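You operate a simulated robot arm through the tools that you are given. There is no shell and no other tool. Be economical: measure what you need, move in short steps, check, and stop when the job is done.

You run a simulated two-armed robot. Do the job below in one go: nothing can be reset, and whatever is moved stays where it is left.

TASK
Check the mix 57 beam in the 40 mm slot and damp it down.
Fine: dip the green pad in the water, wipe the beam in the slot till it is dark, put the pad back and lay the beam back in its tray. Leave the tray's other beam dry.

Only the result counts: the job must be done as asked and must still hold three seconds after the hand-in. Knocking over, shifting, dropping, spilling or breaking anything else fails it.

THE ROBOT
Two 7-joint arms with fingered hands on one trunk, on a base that drives. Base frame: it is fixed to the floor where the robot stands at the start and does not move with it; the origin is under the middle of the robot, x ahead of it, y to its left, z up. Readings come in mm, degrees, newtons and seconds.
The left shoulder is at the start at [39, 92, 1109], the right one opposite. With the tool pointing down near the work surface each hand reaches from about 300 to 560 mm from the robot's upright axis, wherever it stands, measured 20 degrees to its own side. Places, roughly: narrow slot [300, 100, 900]; tray [600, 0, 900]; tub [600, 200, 900]. Payload 2.1 kg a hand.
The tool frame of a hand sits at the grasp point between the pads (the TCP): z along the fingers, y along the line on which they close. The tips reach 20 mm beyond it. The gripper opens to 68 mm. The gripper's body begins 23 mm behind the TCP. The gripper is a hand of 5 fingers: y runs from the thumb to the fingers, the wrist lies at [-10, -79, -131] in the tool frame, and closing takes about 1.5 s.
Orientation is told as [roll, pitch, yaw] about the base's x, y, z axes, in that order, counted from this pose: with the fingers straight down and the wrist toward the robot, the tool's x, y and z point along [0, 1, 0], [1, 0, 0] and [0, 0, -1] of the base frame.

THE INTERFACE
- The arms move only by the tool nudge_tool. It takes "left_motion", "right_motion" or both (then of equal length, played together; a hand with none holds still); each is text: rows parted by semicolons, each of 7 numbers parted by spaces: the turn, a rotation vector about the base's x, y, z in degrees, then the shift along the base's x, y, z in mm, then the gripper command, from -1 (fully open) to 1 (shut), values between in proportion. In form: rx ry rz x y z hand; .... A call has 1 to 8 rows; each row is the pose to reach, as a shift and turn from the pose commanded when the call began. Rows are played at 5 a second. More than 50 mm and 8.6 degrees between two rows, or a gripper value outside its range, and nothing of the call is played. Where a pose cannot be reached the arm comes as near as it can. A force on the tool above 40 N (or 10 N above the force at the start of the call, whichever is more), or a blocked arm, ends the call early, and 0.2 s more pass. The fingers move at their own pace (about 153 mm/s each) and stop on an object; they squeeze with about 24 N. The grip force told is the motor's: it shows also when the fingers shut on nothing. Time passes only in rows, and 0.2 s behind the last, so rows that repeat a pose let the fingers close. The reply holds the time, the measured pose of the TCP, the force on the tool along the base axes, the opening and the grip force, in the units named above and with some noise, with the torque about the TCP (base axes, N m) and any sound that the robot's microphone picked up.
- Cameras (640 x 400 px; columns grow to the right, rows downward): "scene" is now at [124.2, 10.1, 1263.8]; the picture's right is [0.13, -0.99, 0.00], its down [-0.56, -0.07, -0.82] and it looks along [0.82, 0.10, -0.57] (base axes); focal length 214 px, centre (320, 200). "left" rides on the left gripper at [-54, -58, -72] in its tool frame; the picture's right is [-0.57, -0.39, 0.73], its down [0.73, -0.64, 0.23] and it looks along [0.38, 0.66, 0.65] (tool axes); focal length 226 px, centre (320, 200). "right" rides on the right gripper at [54, -58, -72] in its tool frame; the picture's right is [-0.57, 0.39, -0.73], its down [-0.73, -0.64, 0.23] and it looks along [-0.38, 0.66, 0.65] (tool axes); focal length 226 px, centre (320, 200). There is no depth. A picture from a camera that has moved, and an enlarged one, comes with that camera's place and axes in the base frame and with its lens.
- camera(camera): a new picture of that camera. No time passes.
- lift_body(by): slides the trunk up (or, below 0, down) by that many mm; the arms and the scene camera ride with it, the base frame stays. It gives what a move gives, with no picture.
- roll_base(legs): drives the robot by 1 to 6 legs, each [ahead, left, turn to the left] in mm, mm and degrees, along the robot's own axes; the way and the turn of a leg run together, so that a leg with both is an arc; at most 1500 mm and 180 degrees a leg. The arms and the cameras ride along, it lands a little off, and it stops where it bumps. It gives what a move gives.
- preshape(shape, hand): the hand has 5 fingers and takes this shape, open, in about a second: jaw (thumb against the fingers, like two jaws); tri (thumb and two fingers); tip (a fingertip pinch); poke (one finger out to press); point (the index stretched); flat (the hand flat); cup (the hand cupped); fist (a fist). The gripper value then closes the fingers along that shape, each until it touches; the sizes above hold for jaw. It gives what a move gives, with no picture.
- aim_head(pan, tilt): turns the head with the scene camera to pan (to the left, within 86 degrees either way) and tilt (down, from -29 to 69), counted from straight ahead of the robot. It gives what a move gives.
- enlarge(camera, box): a new picture of the part [left, top, right, bottom] of that camera's present view, enlarged. No time passes.
- hand_in(): hands the job in; it is judged then, once.

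Go step by step. Nothing tells you exact positions but the pictures and the camera data: compare them with the known pose of the tool, close in by small moves and look again before you grip or let go. The budget is 120 turns and 108 pictures, counting those below and the enlarged ones. Unless the task says otherwise, let go and move clear before handing in, and close with one line.

The tools are called after "Emit:" as a command line: name --argument value ..., lists and objects as JSON in quotes. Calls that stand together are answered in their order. nudge_tool: Moves the arms, as the interface text tells. Its arguments: {"type":"object","properties":{"left_motion":{"type":"string"},"right_motion":{"type":"string"}},"required":[]} The other tools are called the same way: lift_body (by) slides the trunk up or down; preshape (shape, hand) gives the hand a shape; roll_base (legs) drives the base; aim_head (pan, tilt) turns the head that bears the scene camera; camera (camera) takes a picture; enlarge (camera, box) takes an enlarged picture of a part of a camera's view; hand_in () hands the job in.

At the start:

```text
clock: 0.0
left_eef_pos: [357.3, 212.1, 1171.5]
left_orientation: [0.0, 0.0, 0.0]
left_wrist_force: [-0.5, 0.3, 0.4]
left_moment: [0.0, -0.02, 0.01]
left_grip_width: 67.8
left_gripper_force: 0.0
left_shape: jaw
right_eef_pos: [400.6, -103.2, 1128.3]
right_orientation: [0.0, 0.0, 0.0]
right_wrist_force: [-0.1, 0.4, -0.3]
right_moment: [0.0, -0.03, 0.03]
right_grip_width: 67.6
right_gripper_force: 0.0
right_shape: jaw
trunk travel left (down, up): [-350.0, 554.0]
robot x, y, heading: [-0.3, 0.9, -0.1]
head pan, tilt: [7.3, 34.7]
```

scene: 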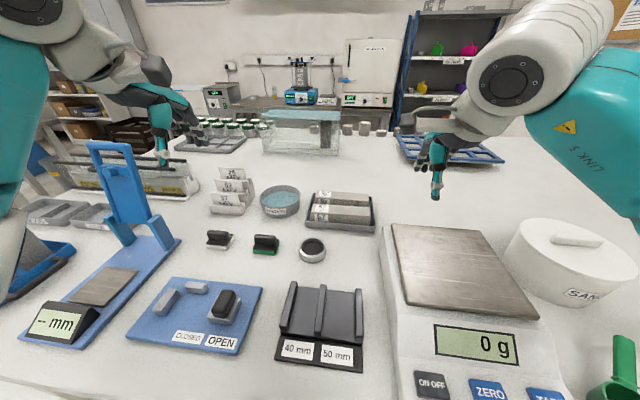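
right: 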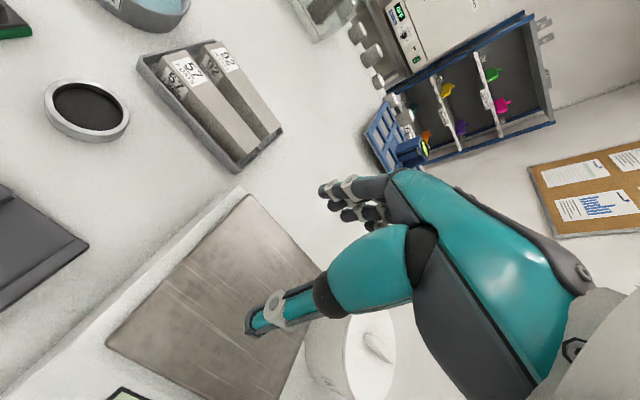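
left: 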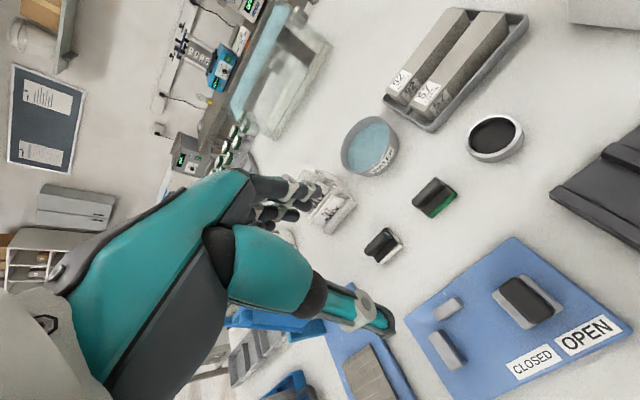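

I see a tray with two beams, a water tub, two pads (one green), and a 40/50 mm slot fixture. I'll look closer at each of these before moving.

Emit:
enlarge --camera "scene" --box '[190, 160, 390, 285]'

Emit:
enlarge --camera "scene" --box '[240, 260, 400, 380]'

Emit:
enlarge --camera "right" --box '[0, 0, 320, 200]'

Emit:
enlarge --camera "left" --box '[320, 0, 640, 200]'

```text
3.20 times, centred on (290, 222) of scene
camera zoom: at [124.2, 10.1, 1263.8], right [0.13, -0.99, 0.0], down [-0.56, -0.07, -0.82], along [0.82, 0.1, -0.57], focal length 686 px, centre (416, 128)
```

zoom: 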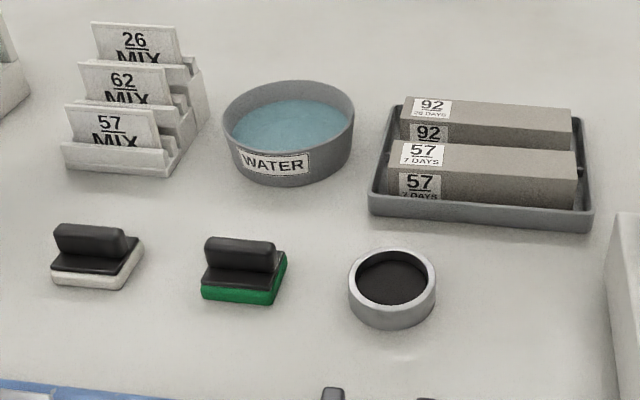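

```text
3.33 times, centred on (320, 320) of scene
camera zoom: at [124.2, 10.1, 1263.8], right [0.13, -0.99, 0.0], down [-0.56, -0.07, -0.82], along [0.82, 0.1, -0.57], focal length 715 px, centre (320, -200)
```

zoom: 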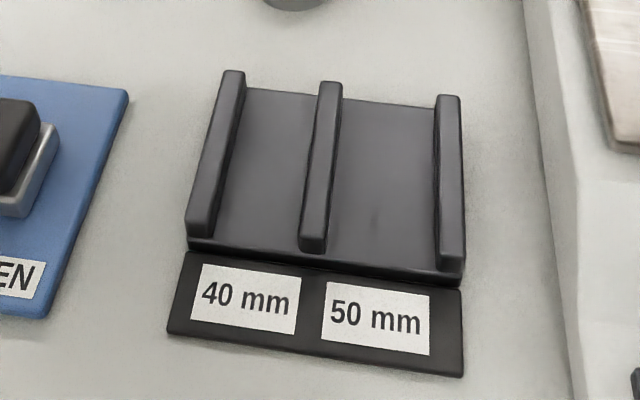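

```text
2.00 times, centred on (160, 100) of right
camera zoom: at [343.7, -48.6, 1200.6], right [0.39, -0.57, 0.73], down [-0.64, -0.73, -0.23], along [0.66, -0.38, -0.65], focal length 452 px, centre (640, 400)
```

zoom: 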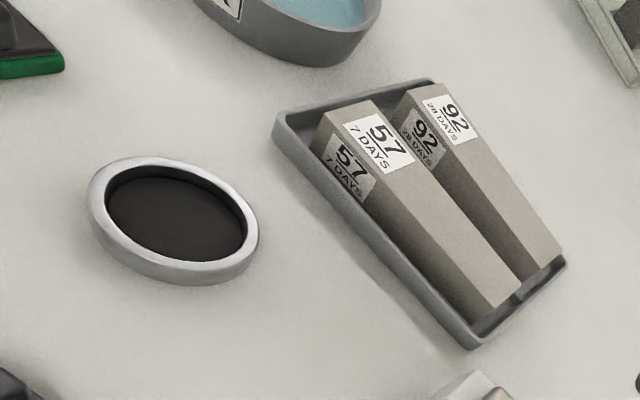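

```text
2.00 times, centred on (480, 100) of left
camera zoom: at [298.4, 158.0, 1242.8], right [-0.39, -0.57, -0.73], down [-0.64, 0.73, -0.23], along [0.66, 0.38, -0.65], focal length 452 px, centre (0, 400)
```

zoom: 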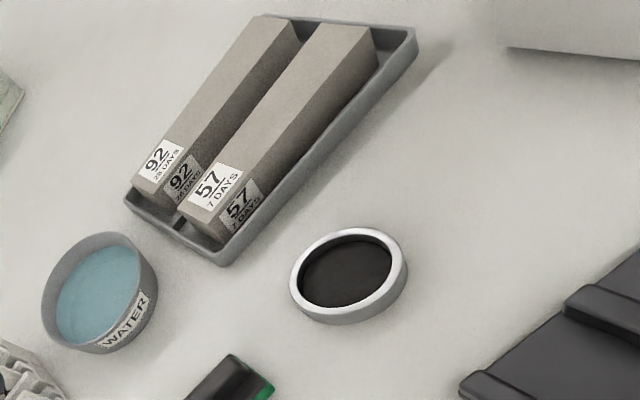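

Beam 57 is the tray's front beam, about 160×40×40 mm with its top near z 908. The green pad is near (458,181), the tub near (639,194), and the 40 mm slot near x 290–380, y 63. I'll tilt the head down for a better look at the slot and read the cards.

Emit:
aim_head --pan 8 --tilt 55

Emit:
camera --camera "scene"

Emit:
enlarge --camera "scene" --box '[190, 50, 310, 125]'

```text
clock: 0.8
left_eef_pos: [356.4, 210.8, 1172.3]
left_orientation: [0.0, 0.1, 0.0]
left_wrist_force: [-0.1, -0.8, -0.6]
left_moment: [0.01, -0.05, 0.02]
left_grip_width: 67.8
left_gripper_force: 0.1
left_shape: jaw
right_eef_pos: [401.6, -103.1, 1128.7]
right_orientation: [0.0, 0.0, 0.0]
right_wrist_force: [0.2, 1.1, 0.3]
right_moment: [-0.01, 0.03, 0.01]
right_grip_width: 67.9
right_gripper_force: 0.1
right_shape: jaw
trunk travel left (down, up): [-350.0, 554.0]
robot x, y, heading: [-3.1, -2.0, -0.2]
head pan, tilt: [8.0, 55.0]
```

```text
100 pictures are left
camera scene: at [108.1, 8.9, 1235.2], right [0.14, -0.99, 0.0], down [-0.81, -0.11, -0.57], along [0.57, 0.08, -0.82], focal length 214 px, centre (320, 200)
```

scene: 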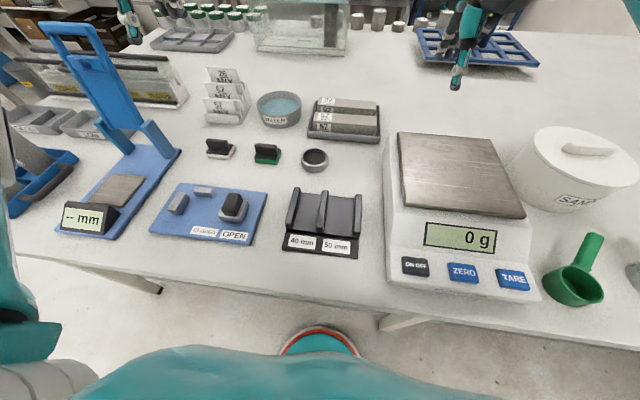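

```text
5.33 times, centred on (250, 88) of scene
camera zoom: at [108.1, 8.9, 1235.2], right [0.14, -0.99, 0.0], down [-0.81, -0.11, -0.57], along [0.57, 0.08, -0.82], focal length 1144 px, centre (693, 800)
```

zoom: 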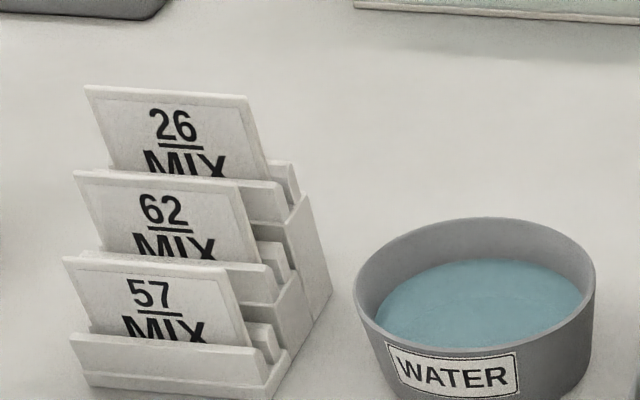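

The pieces are located well enough. I'll drive in a little and slightly right so the tray sits in the left arm's reach, then check the right side.

Emit:
roll_base --legs '[[65, -80, 0]]'

```text
clock: 2.0
left_eef_pos: [422.8, 130.7, 1170.2]
left_orientation: [0.0, 0.0, 0.0]
left_wrist_force: [-0.1, -0.9, 0.4]
left_moment: [0.01, 0.05, -0.01]
left_grip_width: 67.8
left_gripper_force: 0.1
left_shape: jaw
right_eef_pos: [466.9, -183.7, 1128.7]
right_orientation: [0.0, 0.0, 0.0]
right_wrist_force: [-0.6, 0.4, -0.7]
right_moment: [-0.02, -0.02, -0.01]
right_grip_width: 67.7
right_gripper_force: 0.1
right_shape: jaw
trunk travel left (down, up): [-350.0, 554.0]
robot x, y, heading: [67.3, -81.5, 0.2]
head pan, tilt: [8.0, 55.0]
```

Moved as asked. Now I'll bring the left hand above beam 57 at about z 1010, well above everything.

Emit:
nudge_tool --left_motion "0 0 0 29 -20 -27 -1; 0 0 0 58 -40 -54 -1; 0 0 0 87 -60 -81 -1; 0 0 0 116 -80 -108 -1; 0 0 0 145 -100 -135 -1; 0 0 2.4 172 -120 -160 -1"

Emit:
camera --camera "left"

Emit:
camera --camera "scene"

```text
clock: 3.4
left_eef_pos: [592.9, 11.3, 1011.2]
left_orientation: [0.1, -0.1, 2.3]
left_wrist_force: [0.5, 0.1, -0.1]
left_moment: [-0.02, 0.03, -0.02]
left_grip_width: 67.8
left_gripper_force: 0.0
left_shape: jaw
right_eef_pos: [467.3, -183.4, 1127.5]
right_orientation: [0.1, 0.0, 0.1]
right_wrist_force: [-0.4, -0.4, -0.4]
right_moment: [0.0, 0.0, -0.02]
right_grip_width: 67.5
right_gripper_force: 0.0
right_shape: jaw
trunk travel left (down, up): [-350.0, 554.0]
robot x, y, heading: [63.7, -82.3, 0.2]
head pan, tilt: [8.0, 55.0]
```

```text
98 pictures are left
camera left: at [537.5, -45.4, 1082.2], right [-0.36, -0.58, -0.73], down [-0.67, 0.71, -0.23], along [0.65, 0.4, -0.64], focal length 226 px, centre (320, 200)
```

left: 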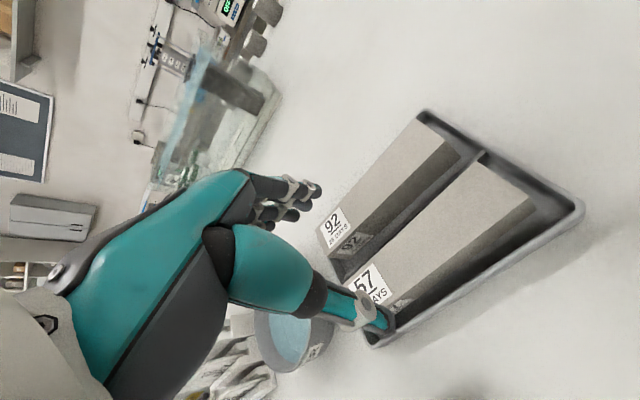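

```text
97 pictures are left
camera scene: at [173.6, -71.7, 1235.1], right [0.14, -0.99, 0.0], down [-0.81, -0.11, -0.57], along [0.57, 0.08, -0.82], focal length 214 px, centre (320, 200)
```

scene: 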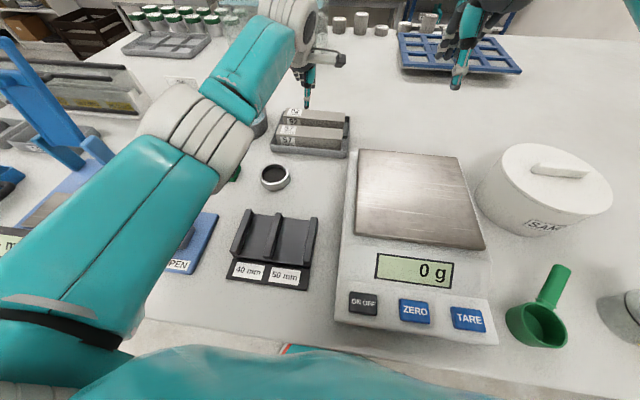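

The view confirms the beam's centre at about (596,12), yaw about 2°. I'll narrow the fingers to about 52 mm and come down partway, then look.

Emit:
nudge_tool --left_motion "0 0 0 1.5 0 -30 -0.5; 0 0 0 1.5 0 -60 -0.5; 0 0 0 1.5 0 -80 -0.5; 0 0 0 1.5 0 -80 -0.5"

Emit:
camera --camera "left"

Emit:
enlarge --camera "scene" --box '[240, 60, 400, 160]'

```text
clock: 4.4
left_eef_pos: [594.3, 11.9, 931.3]
left_orientation: [0.0, -0.1, 2.3]
left_wrist_force: [0.1, -0.3, 0.2]
left_moment: [-0.03, 0.0, 0.0]
left_grip_width: 51.2
left_gripper_force: 0.0
left_shape: jaw
right_eef_pos: [467.2, -183.9, 1128.8]
right_orientation: [0.0, 0.0, 0.0]
right_wrist_force: [0.8, -0.1, -0.1]
right_moment: [-0.03, 0.0, 0.0]
right_grip_width: 67.7
right_gripper_force: 0.1
right_shape: jaw
trunk travel left (down, up): [-350.0, 554.0]
robot x, y, heading: [64.6, -79.6, -0.1]
head pan, tilt: [8.0, 55.0]
```

```text
96 pictures are left
camera left: at [539.4, -45.2, 1002.2], right [-0.36, -0.58, -0.73], down [-0.67, 0.71, -0.23], along [0.65, 0.4, -0.65], focal length 226 px, centre (320, 200)
```

left: 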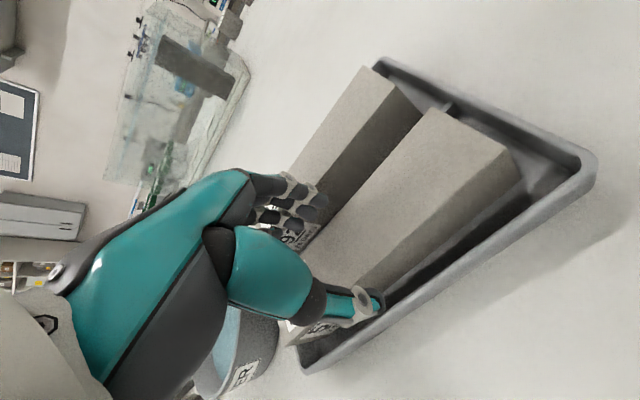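

```text
4.00 times, centred on (320, 110) of scene
camera zoom: at [173.7, -71.5, 1235.1], right [0.14, -0.99, 0.0], down [-0.81, -0.11, -0.57], along [0.57, 0.08, -0.82], focal length 858 px, centre (320, 560)
```

zoom: 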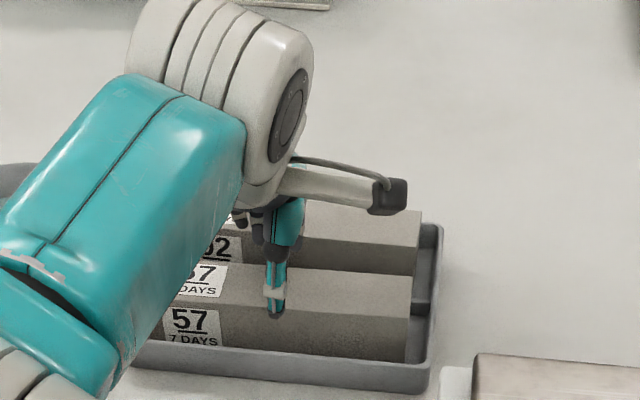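

The thumb lies just in front of beam 57 and the fingers are in the gap between the beams. I'll go down to about z 903 and close.

Emit:
nudge_tool --left_motion "0 0 0 0 0 -15 -0.5; 0 0 0 0 0 -28 -0.5; 0 0 0 0 0 -28 1; 0 0 0 0 0 -28 1; 0 0 0 0 0 -28 1; 0 0 0 0 0 -28 1; 0 0 0 0 0 -28 1"

Emit:
camera --camera "left"

```text
clock: 6.0
left_eef_pos: [594.0, 10.5, 903.8]
left_orientation: [0.0, 0.0, 2.3]
left_wrist_force: [0.7, -0.6, 1.6]
left_moment: [0.02, -0.01, -0.18]
left_grip_width: 34.5
left_gripper_force: 23.7
left_shape: jaw
right_eef_pos: [466.9, -184.1, 1128.7]
right_orientation: [0.0, 0.1, 0.0]
right_wrist_force: [0.2, -0.5, 0.5]
right_moment: [0.0, -0.03, 0.01]
right_grip_width: 67.7
right_gripper_force: 0.0
right_shape: jaw
trunk travel left (down, up): [-350.0, 554.0]
robot x, y, heading: [66.5, -80.2, 0.2]
head pan, tilt: [8.0, 55.0]
```

```text
94 pictures are left
camera left: at [539.7, -45.1, 974.5], right [-0.36, -0.58, -0.73], down [-0.67, 0.71, -0.23], along [0.65, 0.4, -0.65], focal length 226 px, centre (320, 200)
```

left: 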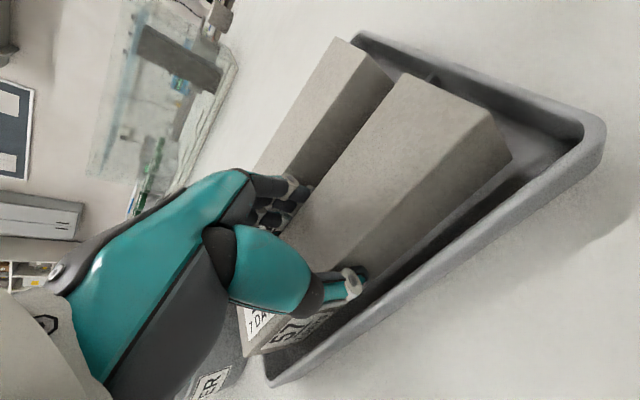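

The grip is on at about 34.5 mm. I'll lift straight up and check that the beam hangs level.

Emit:
nudge_tool --left_motion "0 0 0 0 0 15 1; 0 0 0 0 0 45 1; 0 0 0 0 0 85 1; 0 0 0 0 0 105 1"

Emit:
camera --camera "left"

Emit:
enlarge --camera "scene" --box '[200, 40, 400, 165]'

```text
clock: 7.0
left_eef_pos: [595.8, 10.7, 1007.9]
left_orientation: [-0.1, 0.1, 2.4]
left_wrist_force: [-1.1, -1.1, -6.2]
left_moment: [0.02, 0.02, 0.03]
left_grip_width: 34.0
left_gripper_force: 24.3
left_shape: jaw
right_eef_pos: [467.0, -182.4, 1128.5]
right_orientation: [0.0, 0.0, 0.0]
right_wrist_force: [0.2, -0.4, -0.2]
right_moment: [0.01, 0.0, 0.02]
right_grip_width: 67.6
right_gripper_force: 0.1
right_shape: jaw
trunk travel left (down, up): [-350.0, 554.0]
robot x, y, heading: [67.5, -79.8, 0.0]
head pan, tilt: [8.0, 55.0]
```

```text
93 pictures are left
camera left: at [540.3, -44.2, 1079.9], right [-0.36, -0.58, -0.73], down [-0.67, 0.71, -0.23], along [0.65, 0.4, -0.65], focal length 226 px, centre (320, 200)
```

left: 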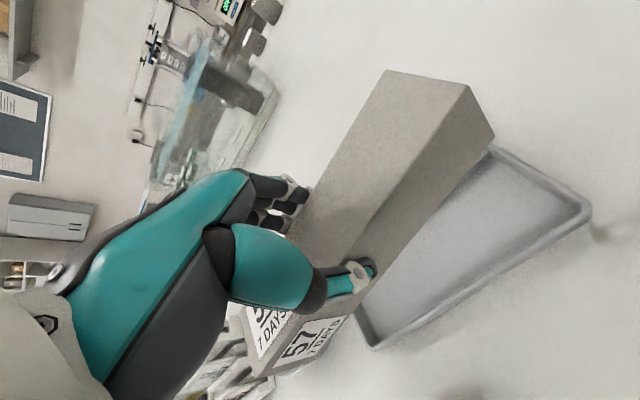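

```text
3.20 times, centred on (300, 102) of scene
camera zoom: at [174.1, -71.5, 1235.0], right [0.14, -0.99, 0.0], down [-0.81, -0.11, -0.57], along [0.57, 0.08, -0.82], focal length 686 px, centre (384, 512)
```

zoom: 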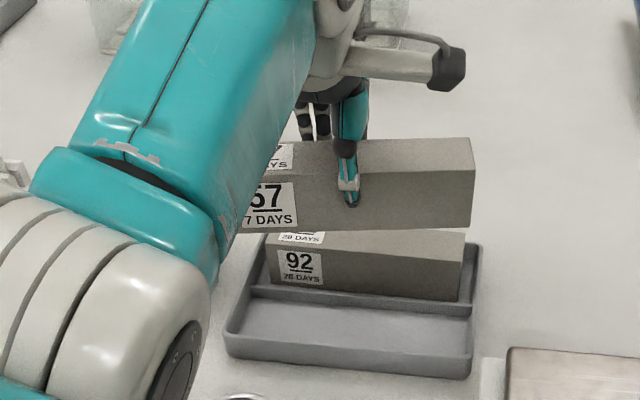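

The beam is up and level. I'll back the base up so the slot sits in good reach and take a closer view of the slot from here first, for triangulation.

Emit:
enlarge --camera "scene" --box '[215, 195, 335, 295]'

Emit:
roll_base --legs '[[-110, 0, 0]]'

Emit:
enlarge --camera "scene" --box '[200, 140, 340, 240]'

```text
4.00 times, centred on (275, 245) of scene
camera zoom: at [174.1, -71.5, 1235.0], right [0.14, -0.99, 0.0], down [-0.81, -0.11, -0.57], along [0.57, 0.08, -0.82], focal length 858 px, centre (500, 20)
```

zoom: 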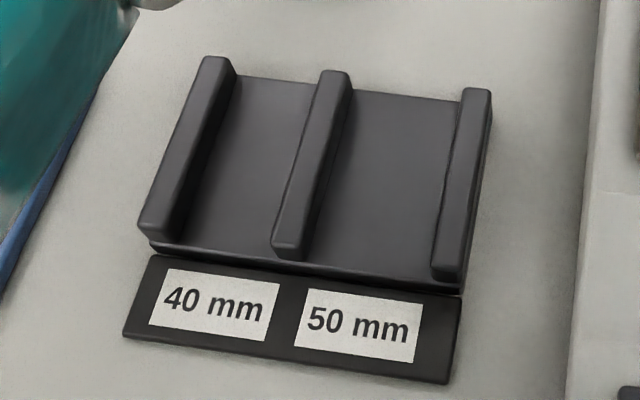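

```text
clock: 8.2
left_eef_pos: [486.0, 13.1, 1008.2]
left_orientation: [0.0, 0.0, 2.4]
left_wrist_force: [0.8, -0.9, -5.4]
left_moment: [-0.03, 0.02, 0.03]
left_grip_width: 34.0
left_gripper_force: 23.9
left_shape: jaw
right_eef_pos: [357.4, -184.2, 1128.8]
right_orientation: [0.0, 0.0, 0.0]
right_wrist_force: [0.0, 0.1, -0.2]
right_moment: [-0.03, 0.01, 0.01]
right_grip_width: 67.9
right_gripper_force: 0.1
right_shape: jaw
trunk travel left (down, up): [-350.0, 554.0]
robot x, y, heading: [-44.9, -81.5, 0.3]
head pan, tilt: [8.0, 55.0]
```

```text
4.00 times, centred on (270, 190) of scene
camera zoom: at [63.3, -71.4, 1235.1], right [0.14, -0.99, 0.0], down [-0.81, -0.11, -0.57], along [0.57, 0.08, -0.82], focal length 858 px, centre (520, 240)
```

zoom: 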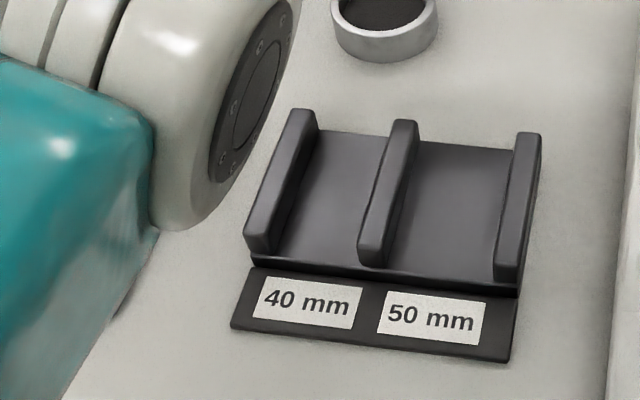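

Triangulation puts the slot's centre at about (334,65), with walls along x and wall tops near z 885. I'll turn the hand clockwise by 90° while swinging over the slot at a safe height.

Emit:
nudge_tool --left_motion "0 0 -8.4 -19 6.5 0 1; 0 0 -16.8 -38 13 0 1; 0 0 -25.2 -57 19.5 0 1; 0 0 -33.6 -76 26 0 1; 0 0 -42 -95 32.5 0 1; 0 0 -50.4 -114 39 0 1; 0 0 -58.8 -133 45.5 0 1; 0 0 -67.2 -152 52 0 1"

Emit:
nudge_tool --left_motion "0 0 -8.4 0 0 0 1; 0 0 -16.8 0 0 0 1; 0 0 -25.1 0 0 0 1; 0 0 -25.1 0 0 0 1"

Emit:
camera --camera "left"

Emit:
camera --camera "scene"

```text
clock: 10.0
left_eef_pos: [331.2, 65.2, 1007.1]
left_orientation: [0.1, -0.1, -64.8]
left_wrist_force: [0.0, 0.3, -5.3]
left_moment: [0.0, 0.01, -0.01]
left_grip_width: 34.0
left_gripper_force: 24.2
left_shape: jaw
right_eef_pos: [355.8, -182.8, 1128.7]
right_orientation: [0.0, 0.0, 0.1]
right_wrist_force: [-0.1, -0.2, 1.1]
right_moment: [0.0, 0.02, 0.03]
right_grip_width: 67.6
right_gripper_force: 0.1
right_shape: jaw
trunk travel left (down, up): [-350.0, 554.0]
robot x, y, heading: [-45.2, -81.6, 0.0]
head pan, tilt: [8.0, 55.0]
```

```text
clock: 11.0
left_eef_pos: [332.5, 64.5, 1008.5]
left_orientation: [0.0, -0.1, -90.0]
left_wrist_force: [-1.0, 0.8, -5.5]
left_moment: [0.04, -0.02, -0.02]
left_grip_width: 33.5
left_gripper_force: 24.3
left_shape: jaw
right_eef_pos: [357.6, -183.6, 1128.3]
right_orientation: [0.0, 0.0, 0.0]
right_wrist_force: [1.2, -0.9, -0.3]
right_moment: [-0.01, -0.01, 0.01]
right_grip_width: 67.9
right_gripper_force: 0.0
right_shape: jaw
trunk travel left (down, up): [-350.0, 554.0]
robot x, y, heading: [-45.8, -77.9, -0.2]
head pan, tilt: [8.0, 55.0]
```

```text
89 pictures are left
camera left: at [278.9, 123.6, 1079.7], right [-0.57, 0.39, -0.73], down [0.73, 0.64, -0.23], along [0.38, -0.66, -0.65], focal length 226 px, centre (320, 200)
```

left: 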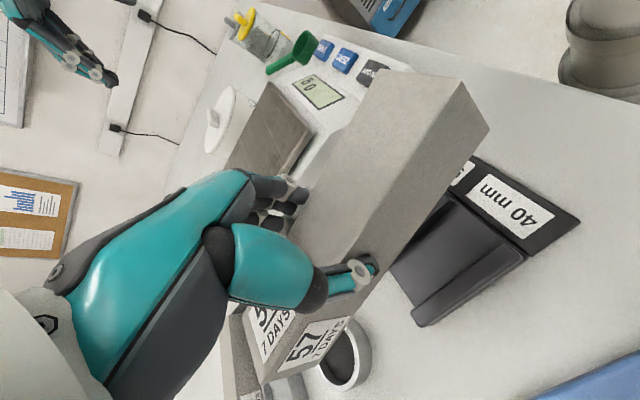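

```text
88 pictures are left
camera scene: at [63.4, -71.3, 1235.1], right [0.14, -0.99, 0.0], down [-0.81, -0.11, -0.57], along [0.57, 0.08, -0.82], focal length 214 px, centre (320, 200)
```

scene: 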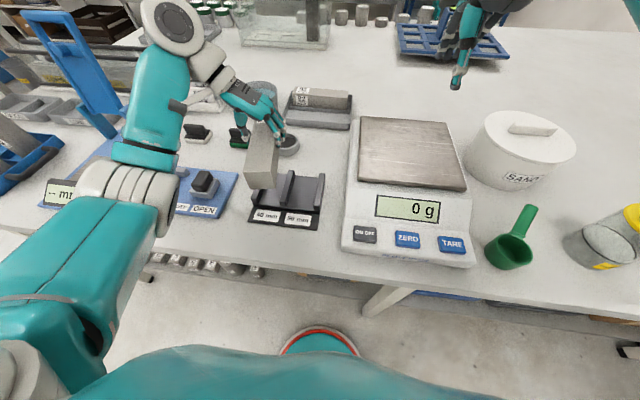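

The beam is above the slot and well aligned. I'll lower to about 30 mm above the walls and check the lateral alignment.

Emit:
nudge_tool --left_motion "0 0 0 0 0 -25 1; 0 0 0 0 0 -50 1; 0 0 0 0 0 -65 1; 0 0 0 0 0 -65 1"

Emit:
camera --camera "left"

Emit:
enlarge --camera "scene" --box '[220, 110, 340, 235]'

```text
clock: 12.0
left_eef_pos: [333.7, 64.0, 943.8]
left_orientation: [-0.1, 0.0, -89.9]
left_wrist_force: [-0.4, -0.3, -5.4]
left_moment: [0.04, 0.02, 0.0]
left_grip_width: 33.8
left_gripper_force: 23.6
left_shape: jaw
right_eef_pos: [356.7, -182.7, 1127.8]
right_orientation: [0.0, 0.1, 0.0]
right_wrist_force: [0.3, 0.3, -0.9]
right_moment: [-0.01, 0.02, 0.0]
right_grip_width: 67.7
right_gripper_force: 0.1
right_shape: jaw
trunk travel left (down, up): [-350.0, 554.0]
robot x, y, heading: [-45.5, -82.5, 0.2]
head pan, tilt: [8.0, 55.0]
```

```text
87 pictures are left
camera left: at [279.5, 123.3, 1015.2], right [-0.57, 0.39, -0.73], down [0.73, 0.64, -0.23], along [0.38, -0.66, -0.65], focal length 226 px, centre (320, 200)
```

left: 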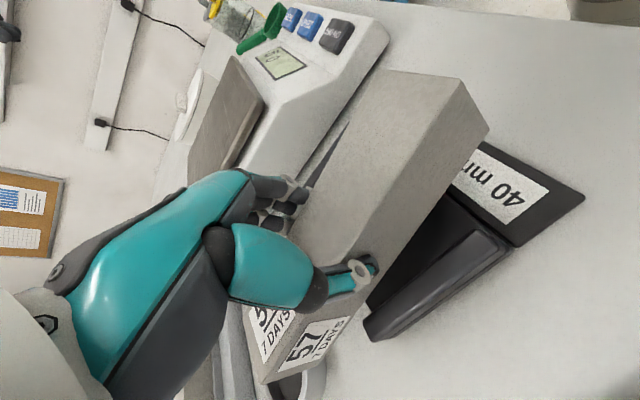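

```text
3.20 times, centred on (280, 172) of scene
camera zoom: at [63.4, -71.2, 1235.1], right [0.14, -0.99, 0.0], down [-0.81, -0.11, -0.57], along [0.57, 0.08, -0.82], focal length 686 px, centre (448, 288)
```

zoom: 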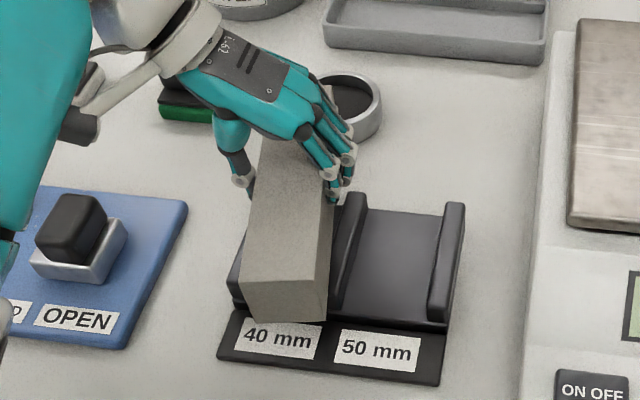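

I'll zoom in on the slot wall and the beam edge.

Emit:
enlarge --camera "left" --box '[340, 120, 600, 360]'

```text
1.67 times, centred on (470, 240) of left
camera zoom: at [279.5, 123.3, 1015.2], right [-0.57, 0.39, -0.73], down [0.73, 0.64, -0.23], along [0.38, -0.66, -0.65], focal length 377 px, centre (70, 133)
```

zoom: 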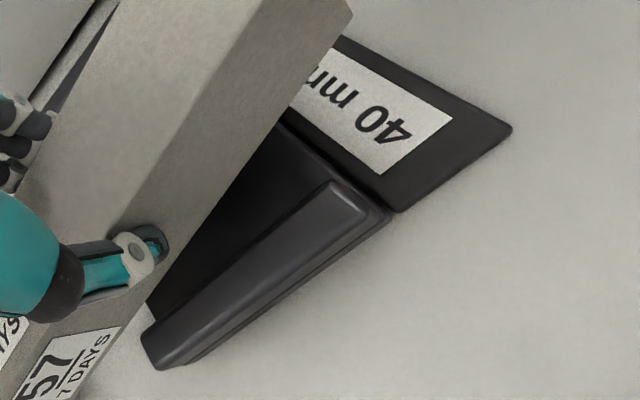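

The beam has swivelled about 11° in the grip: its near end sits at y≈53 and its centre at y≈67. I'll turn the hand -11° to square it to the slot and then re-measure.

Emit:
nudge_tool --left_motion "0 0 -6 0 0 0 1; 0 0 -11 0 0 0 1; 0 0 -11 0 0 0 1"

Emit:
enlarge --camera "scene" --box '[220, 130, 340, 230]'

Emit:
enlarge --camera "left" --box '[200, 40, 600, 400]'

```text
clock: 12.8
left_eef_pos: [333.4, 64.6, 943.3]
left_orientation: [0.0, 0.0, -100.9]
left_wrist_force: [-0.6, -0.2, -6.9]
left_moment: [0.04, 0.01, 0.0]
left_grip_width: 33.9
left_gripper_force: 23.4
left_shape: jaw
right_eef_pos: [356.1, -182.8, 1128.2]
right_orientation: [-0.1, 0.0, 0.1]
right_wrist_force: [0.3, 0.0, 0.2]
right_moment: [-0.02, 0.01, -0.01]
right_grip_width: 67.9
right_gripper_force: 0.1
right_shape: jaw
trunk travel left (down, up): [-350.0, 554.0]
robot x, y, heading: [-46.6, -74.7, 0.1]
head pan, tilt: [8.0, 55.0]
```

```text
4.00 times, centred on (280, 180) of scene
camera zoom: at [63.4, -71.3, 1235.1], right [0.14, -0.99, 0.0], down [-0.81, -0.11, -0.57], along [0.57, 0.08, -0.82], focal length 858 px, centre (480, 280)
```

zoom: 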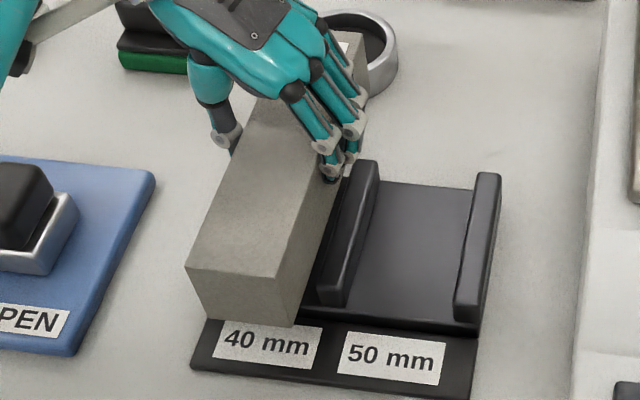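

```text
1.11 times, centred on (400, 220) of left
camera zoom: at [291.5, 132.6, 1014.7], right [-0.48, 0.49, -0.73], down [0.84, 0.49, -0.23], along [0.24, -0.72, -0.65], focal length 251 px, centre (231, 178)
```

zoom: 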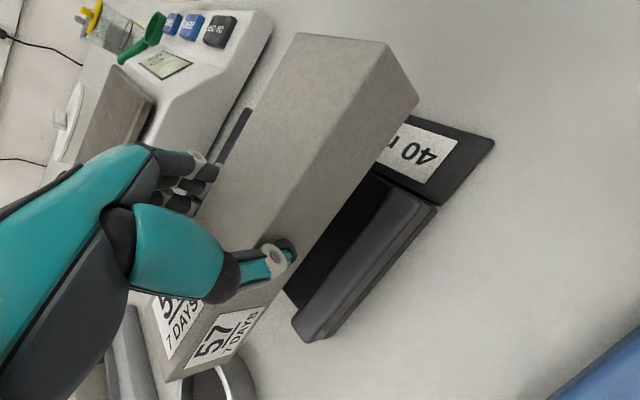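

After the correction the beam is square to the slot and centred at about y 61.5 (both cameras agree), against the slot centre at y≈65. I'll shift +3.5 mm in y and lower until the beam's bottom is just above the walls.

Emit:
nudge_tool --left_motion "0 0 0 0 3.5 0 1; 0 0 0 0 3.5 -12 1; 0 0 0 0 3.5 -20 1; 0 0 0 0 3.5 -20 1"

Emit:
enlarge --camera "scene" --box '[220, 130, 340, 230]'

Emit:
enlarge --camera "left" --box '[200, 40, 600, 400]'

```text
clock: 13.8
left_eef_pos: [331.8, 67.1, 922.8]
left_orientation: [-0.2, 0.0, -100.9]
left_wrist_force: [0.4, 0.6, -5.5]
left_moment: [0.01, 0.01, -0.03]
left_grip_width: 34.0
left_gripper_force: 23.7
left_shape: jaw
right_eef_pos: [355.6, -183.6, 1127.9]
right_orientation: [0.0, 0.0, 0.1]
right_wrist_force: [1.2, -0.2, -0.4]
right_moment: [0.02, -0.01, 0.02]
right_grip_width: 67.9
right_gripper_force: 0.1
right_shape: jaw
trunk travel left (down, up): [-350.0, 554.0]
robot x, y, heading: [-44.5, -78.8, -0.1]
head pan, tilt: [8.0, 55.0]
```

```text
4.00 times, centred on (280, 180) of scene
camera zoom: at [63.4, -71.3, 1235.1], right [0.14, -0.99, 0.0], down [-0.81, -0.11, -0.57], along [0.57, 0.08, -0.82], focal length 858 px, centre (480, 280)
```

zoom: 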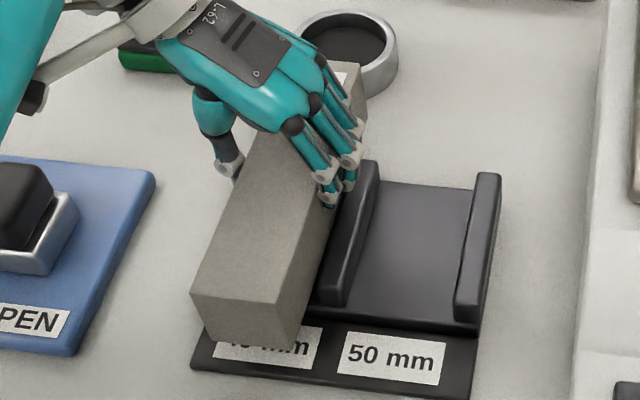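

```text
1.11 times, centred on (400, 220) of left
camera zoom: at [291.2, 136.1, 994.5], right [-0.48, 0.49, -0.73], down [0.84, 0.49, -0.23], along [0.24, -0.72, -0.65], focal length 251 px, centre (231, 178)
```

zoom: 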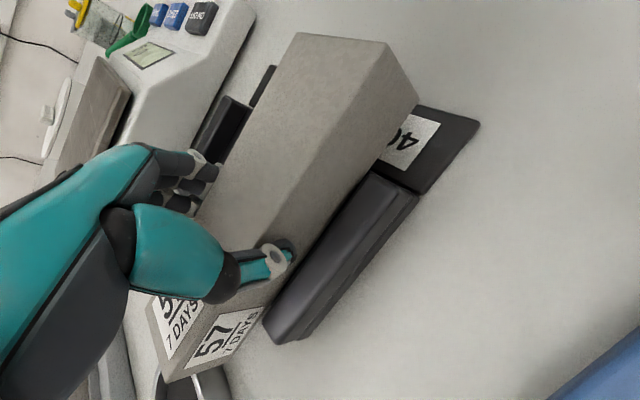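

The beam is parallel to the walls and centred on the slot (about y 65.5). I'll lower slowly, letting contact stop the move.

Emit:
nudge_tool --left_motion "0 0 0 0 0 -4 1; 0 0 0 0 0 -8 1; 0 0 0 0 0 -10 1; 0 0 0 0 0 -10 1"

Emit:
enlarge --camera "scene" --box '[220, 130, 340, 230]'

Emit:
enlarge --camera "left" --box '[200, 40, 600, 400]'

```text
clock: 14.8
left_eef_pos: [332.4, 67.9, 911.7]
left_orientation: [0.1, -0.1, -100.8]
left_wrist_force: [0.5, 0.0, -6.2]
left_moment: [0.01, 0.0, -0.02]
left_grip_width: 33.6
left_gripper_force: 23.8
left_shape: jaw
right_eef_pos: [356.2, -182.6, 1127.8]
right_orientation: [0.0, -0.1, 0.1]
right_wrist_force: [0.1, 0.0, -0.6]
right_moment: [-0.05, 0.01, -0.02]
right_grip_width: 67.9
right_gripper_force: 0.1
right_shape: jaw
trunk travel left (down, up): [-350.0, 554.0]
robot x, y, heading: [-44.8, -80.3, 0.1]
head pan, tilt: [8.0, 55.0]
```

```text
4.00 times, centred on (280, 180) of scene
camera zoom: at [63.4, -71.3, 1235.1], right [0.14, -0.99, 0.0], down [-0.81, -0.11, -0.57], along [0.57, 0.08, -0.82], focal length 858 px, centre (480, 280)
```

zoom: 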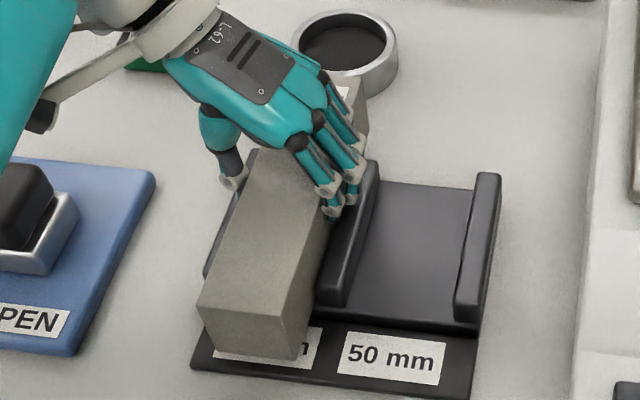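

```text
1.11 times, centred on (400, 220) of left
camera zoom: at [291.1, 136.1, 984.4], right [-0.48, 0.49, -0.73], down [0.84, 0.49, -0.23], along [0.24, -0.72, -0.65], focal length 251 px, centre (231, 178)
```

zoom: 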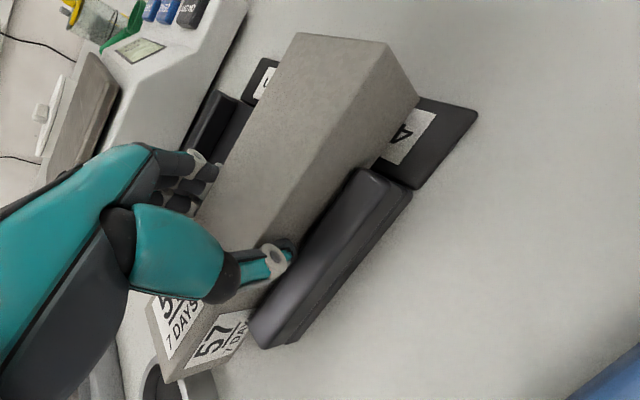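

The beam has entered between the walls with no contact force. I'll continue down gently.

Emit:
nudge_tool --left_motion "0 0 0 0 0 -2 1; 0 0 0 0 0 -4 1; 0 0 0 0 0 -5 1; 0 0 0 0 0 -5 1"

```text
clock: 15.8
left_eef_pos: [332.7, 67.3, 909.9]
left_orientation: [0.3, 0.0, -100.9]
left_wrist_force: [4.1, 2.4, 24.2]
left_moment: [0.13, -0.12, -0.02]
left_grip_width: 34.4
left_gripper_force: 24.0
left_shape: jaw
right_eef_pos: [354.5, -184.0, 1129.0]
right_orientation: [0.0, -0.1, 0.1]
right_wrist_force: [-0.9, 0.3, 0.8]
right_moment: [0.02, 0.02, 0.0]
right_grip_width: 67.6
right_gripper_force: 0.1
right_shape: jaw
trunk travel left (down, up): [-350.0, 554.0]
robot x, y, heading: [-46.2, -82.0, -0.1]
head pan, tilt: [8.0, 55.0]
```

There is firm contact at TCP z≈910. I'll look to see whether the beam is seated.

Emit:
camera --camera "left"

Emit:
enlarge --camera "scene" --box '[240, 140, 320, 230]'

```text
78 pictures are left
camera left: at [290.4, 135.8, 981.1], right [-0.48, 0.49, -0.73], down [0.84, 0.49, -0.23], along [0.25, -0.72, -0.64], focal length 226 px, centre (320, 200)
```

left: 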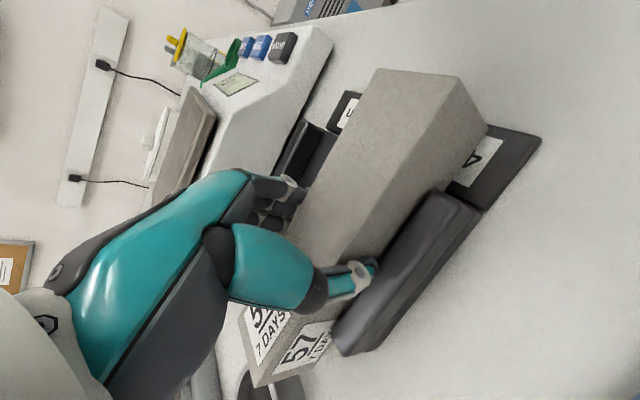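

```text
4.44 times, centred on (280, 185) of scene
camera zoom: at [62.0, -71.7, 1235.5], right [0.14, -0.99, 0.0], down [-0.81, -0.11, -0.57], along [0.57, 0.08, -0.82], focal length 953 px, centre (498, 267)
```

zoom: 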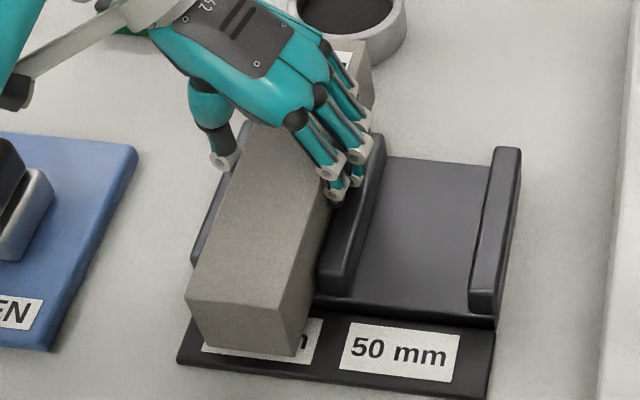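

The beam looks seated between the walls, with its bottom near z 872 and the fingertips above the wall tops. I'll ease off the press and open.

Emit:
nudge_tool --left_motion "0 0 0 0 0 3.5 1; 0 0 0 0 0 4 1; 0 0 0 0 0 4 -0.8; 0 0 0 0 0 4 -0.8; 0 0 0 0 0 4 -0.8"

Emit:
camera --camera "left"

Emit:
enlarge --camera "scene" --box '[240, 140, 320, 230]'

```text
clock: 17.0
left_eef_pos: [333.1, 70.3, 911.0]
left_orientation: [0.0, -0.1, -101.0]
left_wrist_force: [0.6, -0.1, 0.0]
left_moment: [-0.02, 0.02, -0.01]
left_grip_width: 61.2
left_gripper_force: 0.0
left_shape: jaw
right_eef_pos: [355.3, -182.5, 1128.8]
right_orientation: [0.0, 0.0, 0.0]
right_wrist_force: [-0.2, 0.0, -0.6]
right_moment: [0.0, -0.04, -0.01]
right_grip_width: 68.1
right_gripper_force: 0.0
right_shape: jaw
trunk travel left (down, up): [-350.0, 554.0]
robot x, y, heading: [-45.3, -77.3, 0.2]
head pan, tilt: [8.0, 55.0]
```

```text
76 pictures are left
camera left: at [291.0, 136.1, 983.8], right [-0.48, 0.49, -0.73], down [0.84, 0.49, -0.23], along [0.24, -0.72, -0.65], focal length 226 px, centre (320, 200)
```

left: 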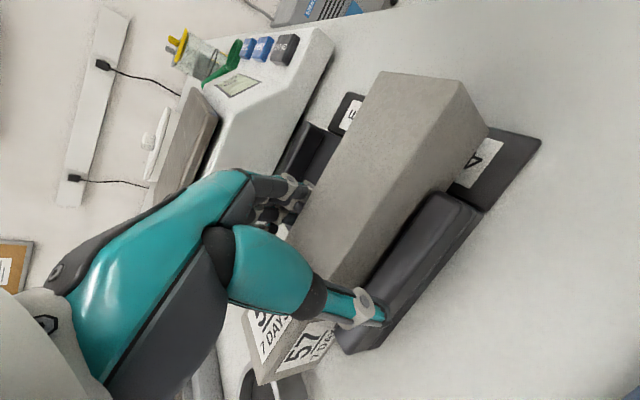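

```text
4.44 times, centred on (280, 185) of scene
camera zoom: at [63.1, -71.4, 1235.1], right [0.14, -0.99, 0.0], down [-0.81, -0.11, -0.57], along [0.57, 0.08, -0.82], focal length 953 px, centre (498, 267)
```

zoom: 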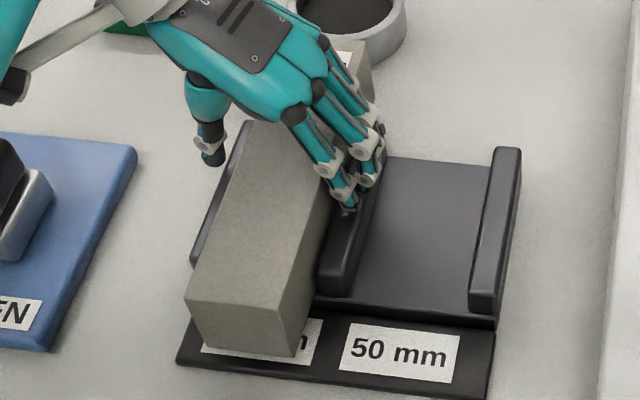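

The beam is released and stays put. I'll raise the hand clear and inspect.

Emit:
nudge_tool --left_motion "0 0 0 0 0 10 -0.8; 0 0 0 0 0 40 -0.8; 0 0 0 0 0 85 -0.8; 0 0 0 0 40 110 -0.8; 0 0 0 0 80 110 -0.8; 0 0 0 0 80 110 -0.8"

Emit:
camera --camera "left"

Emit:
enlarge --camera "scene" --box '[230, 100, 350, 230]'

```text
clock: 18.4
left_eef_pos: [331.8, 148.2, 1022.2]
left_orientation: [0.0, 0.0, -100.9]
left_wrist_force: [-0.8, -0.1, 0.3]
left_moment: [0.01, 0.02, -0.02]
left_grip_width: 61.2
left_gripper_force: 0.1
left_shape: jaw
right_eef_pos: [355.5, -183.4, 1127.2]
right_orientation: [0.1, -0.1, 0.1]
right_wrist_force: [0.2, 0.4, 0.2]
right_moment: [0.0, -0.04, 0.0]
right_grip_width: 67.7
right_gripper_force: 0.0
right_shape: jaw
trunk travel left (down, up): [-350.0, 554.0]
robot x, y, heading: [-45.5, -78.7, -0.2]
head pan, tilt: [8.0, 55.0]
```

```text
74 pictures are left
camera left: at [290.1, 216.9, 1093.5], right [-0.48, 0.49, -0.73], down [0.84, 0.49, -0.23], along [0.24, -0.72, -0.65], focal length 226 px, centre (320, 200)
```

left: 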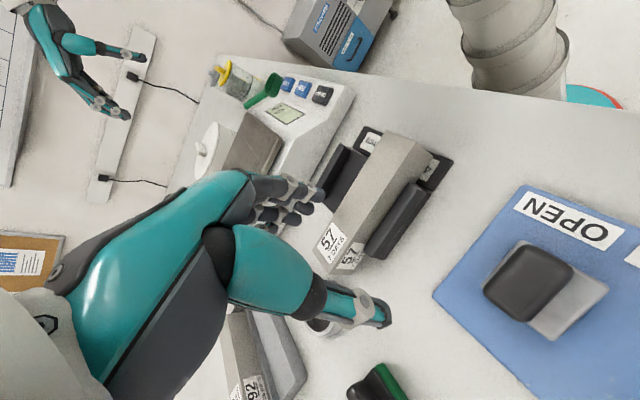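

```text
3.08 times, centred on (290, 165) of scene
camera zoom: at [63.1, -71.3, 1235.1], right [0.14, -0.99, 0.0], down [-0.81, -0.11, -0.57], along [0.57, 0.08, -0.82], focal length 660 px, centre (412, 308)
```

zoom: 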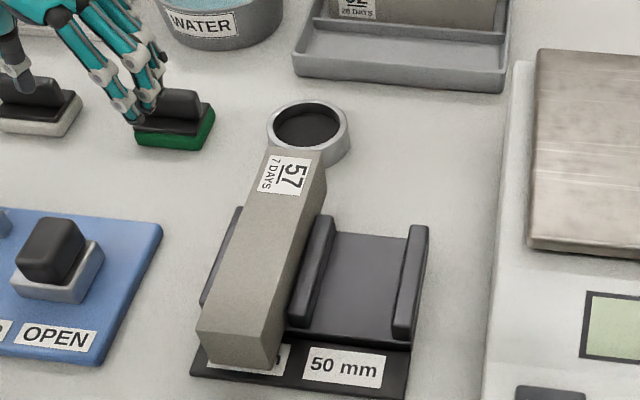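

The beam sits in the 40 mm slot with its top clear for wiping. Next I'll turn the left hand back to its starting orientation (+101°) at height.

Emit:
nudge_tool --left_motion "0 0 8.4 2 -10 0 -0.8; 0 0 16.8 4 -20 0 -0.8; 0 0 25.2 6 -30 0 -0.8; 0 0 33.6 8 -40 0 -0.8; 0 0 42 10 -50 0 -0.8; 0 0 50.4 12 -60 0 -0.8; 0 0 58.8 14 -70 0 -0.8; 0 0 67.2 16 -80 0 -0.8"

Emit:
nudge_tool --left_motion "0 0 8.4 0 0 0 -0.8; 0 0 16.8 0 0 0 -0.8; 0 0 25.2 0 0 0 -0.8; 0 0 33.8 0 0 0 -0.8"

Emit:
roll_base --legs '[[105, 130, 0]]'

Emit:
camera --camera "scene"

Emit:
camera --camera "left"

```text
clock: 20.2
left_eef_pos: [349.0, 67.1, 1023.2]
left_orientation: [0.0, 0.1, -33.7]
left_wrist_force: [0.8, -0.1, 0.1]
left_moment: [-0.02, -0.02, -0.02]
left_grip_width: 61.1
left_gripper_force: 0.1
left_shape: jaw
right_eef_pos: [356.2, -183.4, 1128.2]
right_orientation: [0.1, 0.0, 0.0]
right_wrist_force: [0.5, 0.4, 0.1]
right_moment: [0.02, 0.01, 0.01]
right_grip_width: 67.3
right_gripper_force: 0.0
right_shape: jaw
trunk travel left (down, up): [-350.0, 554.0]
robot x, y, heading: [-47.6, -78.9, 0.0]
head pan, tilt: [8.0, 55.0]
```

```text
clock: 21.2
left_eef_pos: [349.3, 67.5, 1023.4]
left_orientation: [0.1, 0.0, 0.1]
left_wrist_force: [0.1, -0.4, -0.7]
left_moment: [0.01, 0.0, 0.02]
left_grip_width: 61.1
left_gripper_force: 0.2
left_shape: jaw
right_eef_pos: [357.0, -182.6, 1127.0]
right_orientation: [0.1, -0.1, 0.1]
right_wrist_force: [-0.8, -0.4, -0.4]
right_moment: [0.02, 0.0, 0.02]
right_grip_width: 67.9
right_gripper_force: 0.1
right_shape: jaw
trunk travel left (down, up): [-350.0, 554.0]
robot x, y, heading: [-44.3, -82.2, 0.2]
head pan, tilt: [8.0, 55.0]
```

```text
clock: 22.6
left_eef_pos: [453.4, 197.9, 1023.2]
left_orientation: [0.0, 0.1, 0.2]
left_wrist_force: [0.8, 0.4, 0.8]
left_moment: [0.02, 0.01, -0.02]
left_grip_width: 61.1
left_gripper_force: 0.1
left_shape: jaw
right_eef_pos: [460.4, -52.6, 1129.2]
right_orientation: [0.0, -0.1, 0.1]
right_wrist_force: [-0.3, 0.4, -1.3]
right_moment: [0.03, -0.04, -0.02]
right_grip_width: 67.5
right_gripper_force: 0.1
right_shape: jaw
trunk travel left (down, up): [-350.0, 554.0]
robot x, y, heading: [60.7, 49.0, 0.0]
head pan, tilt: [8.0, 55.0]
```

```text
72 pictures are left
camera scene: at [168.0, 59.0, 1235.1], right [0.14, -0.99, 0.0], down [-0.81, -0.11, -0.57], along [0.57, 0.08, -0.82], focal length 214 px, centre (320, 200)
```

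scene: 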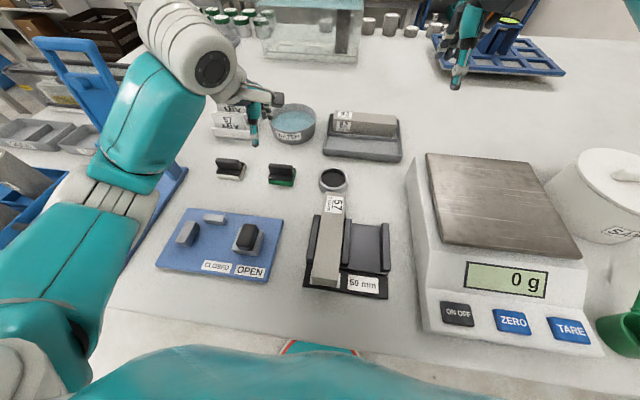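

```text
71 pictures are left
camera left: at [396.2, 144.3, 1093.7], right [-0.39, -0.57, -0.73], down [-0.64, 0.73, -0.23], along [0.66, 0.38, -0.65], focal length 226 px, centre (320, 200)
```

left: 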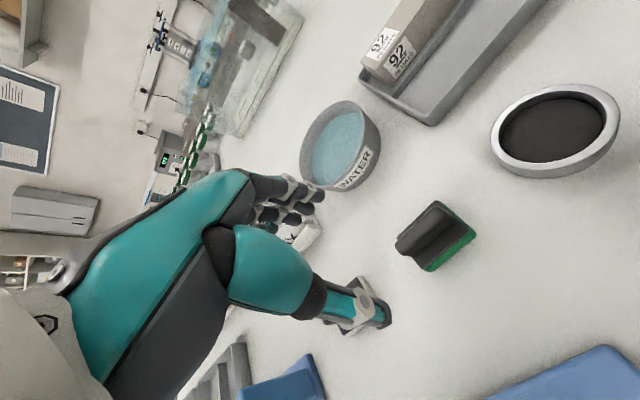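

The green pad and tub are clearly visible now. I'll enlarge them in both cameras to locate the pad's handle.

Emit:
enlarge --camera "scene" --box '[210, 90, 350, 200]'

Emit:
enlarge --camera "left" --box '[280, 90, 500, 290]'

```text
3.64 times, centred on (280, 145) of scene
camera zoom: at [168.0, 59.0, 1235.1], right [0.14, -0.99, 0.0], down [-0.81, -0.11, -0.57], along [0.57, 0.08, -0.82], focal length 780 px, centre (466, 400)
```

zoom: 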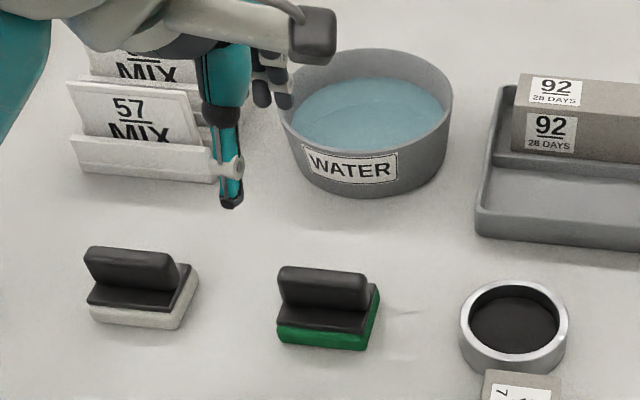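

```text
2.00 times, centred on (390, 190) of left
camera zoom: at [396.2, 144.3, 1093.7], right [-0.39, -0.57, -0.73], down [-0.64, 0.73, -0.23], along [0.66, 0.38, -0.65], focal length 452 px, centre (180, 220)
```

zoom: 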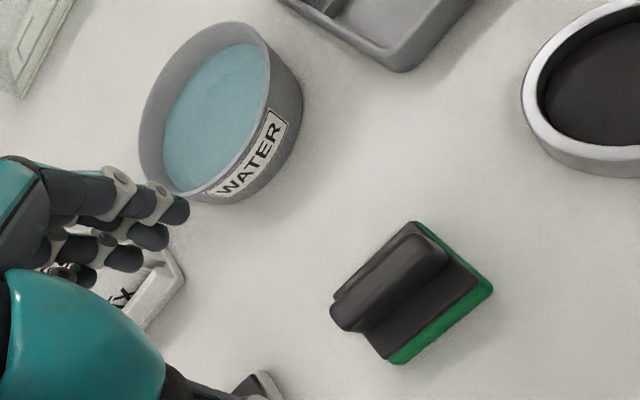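

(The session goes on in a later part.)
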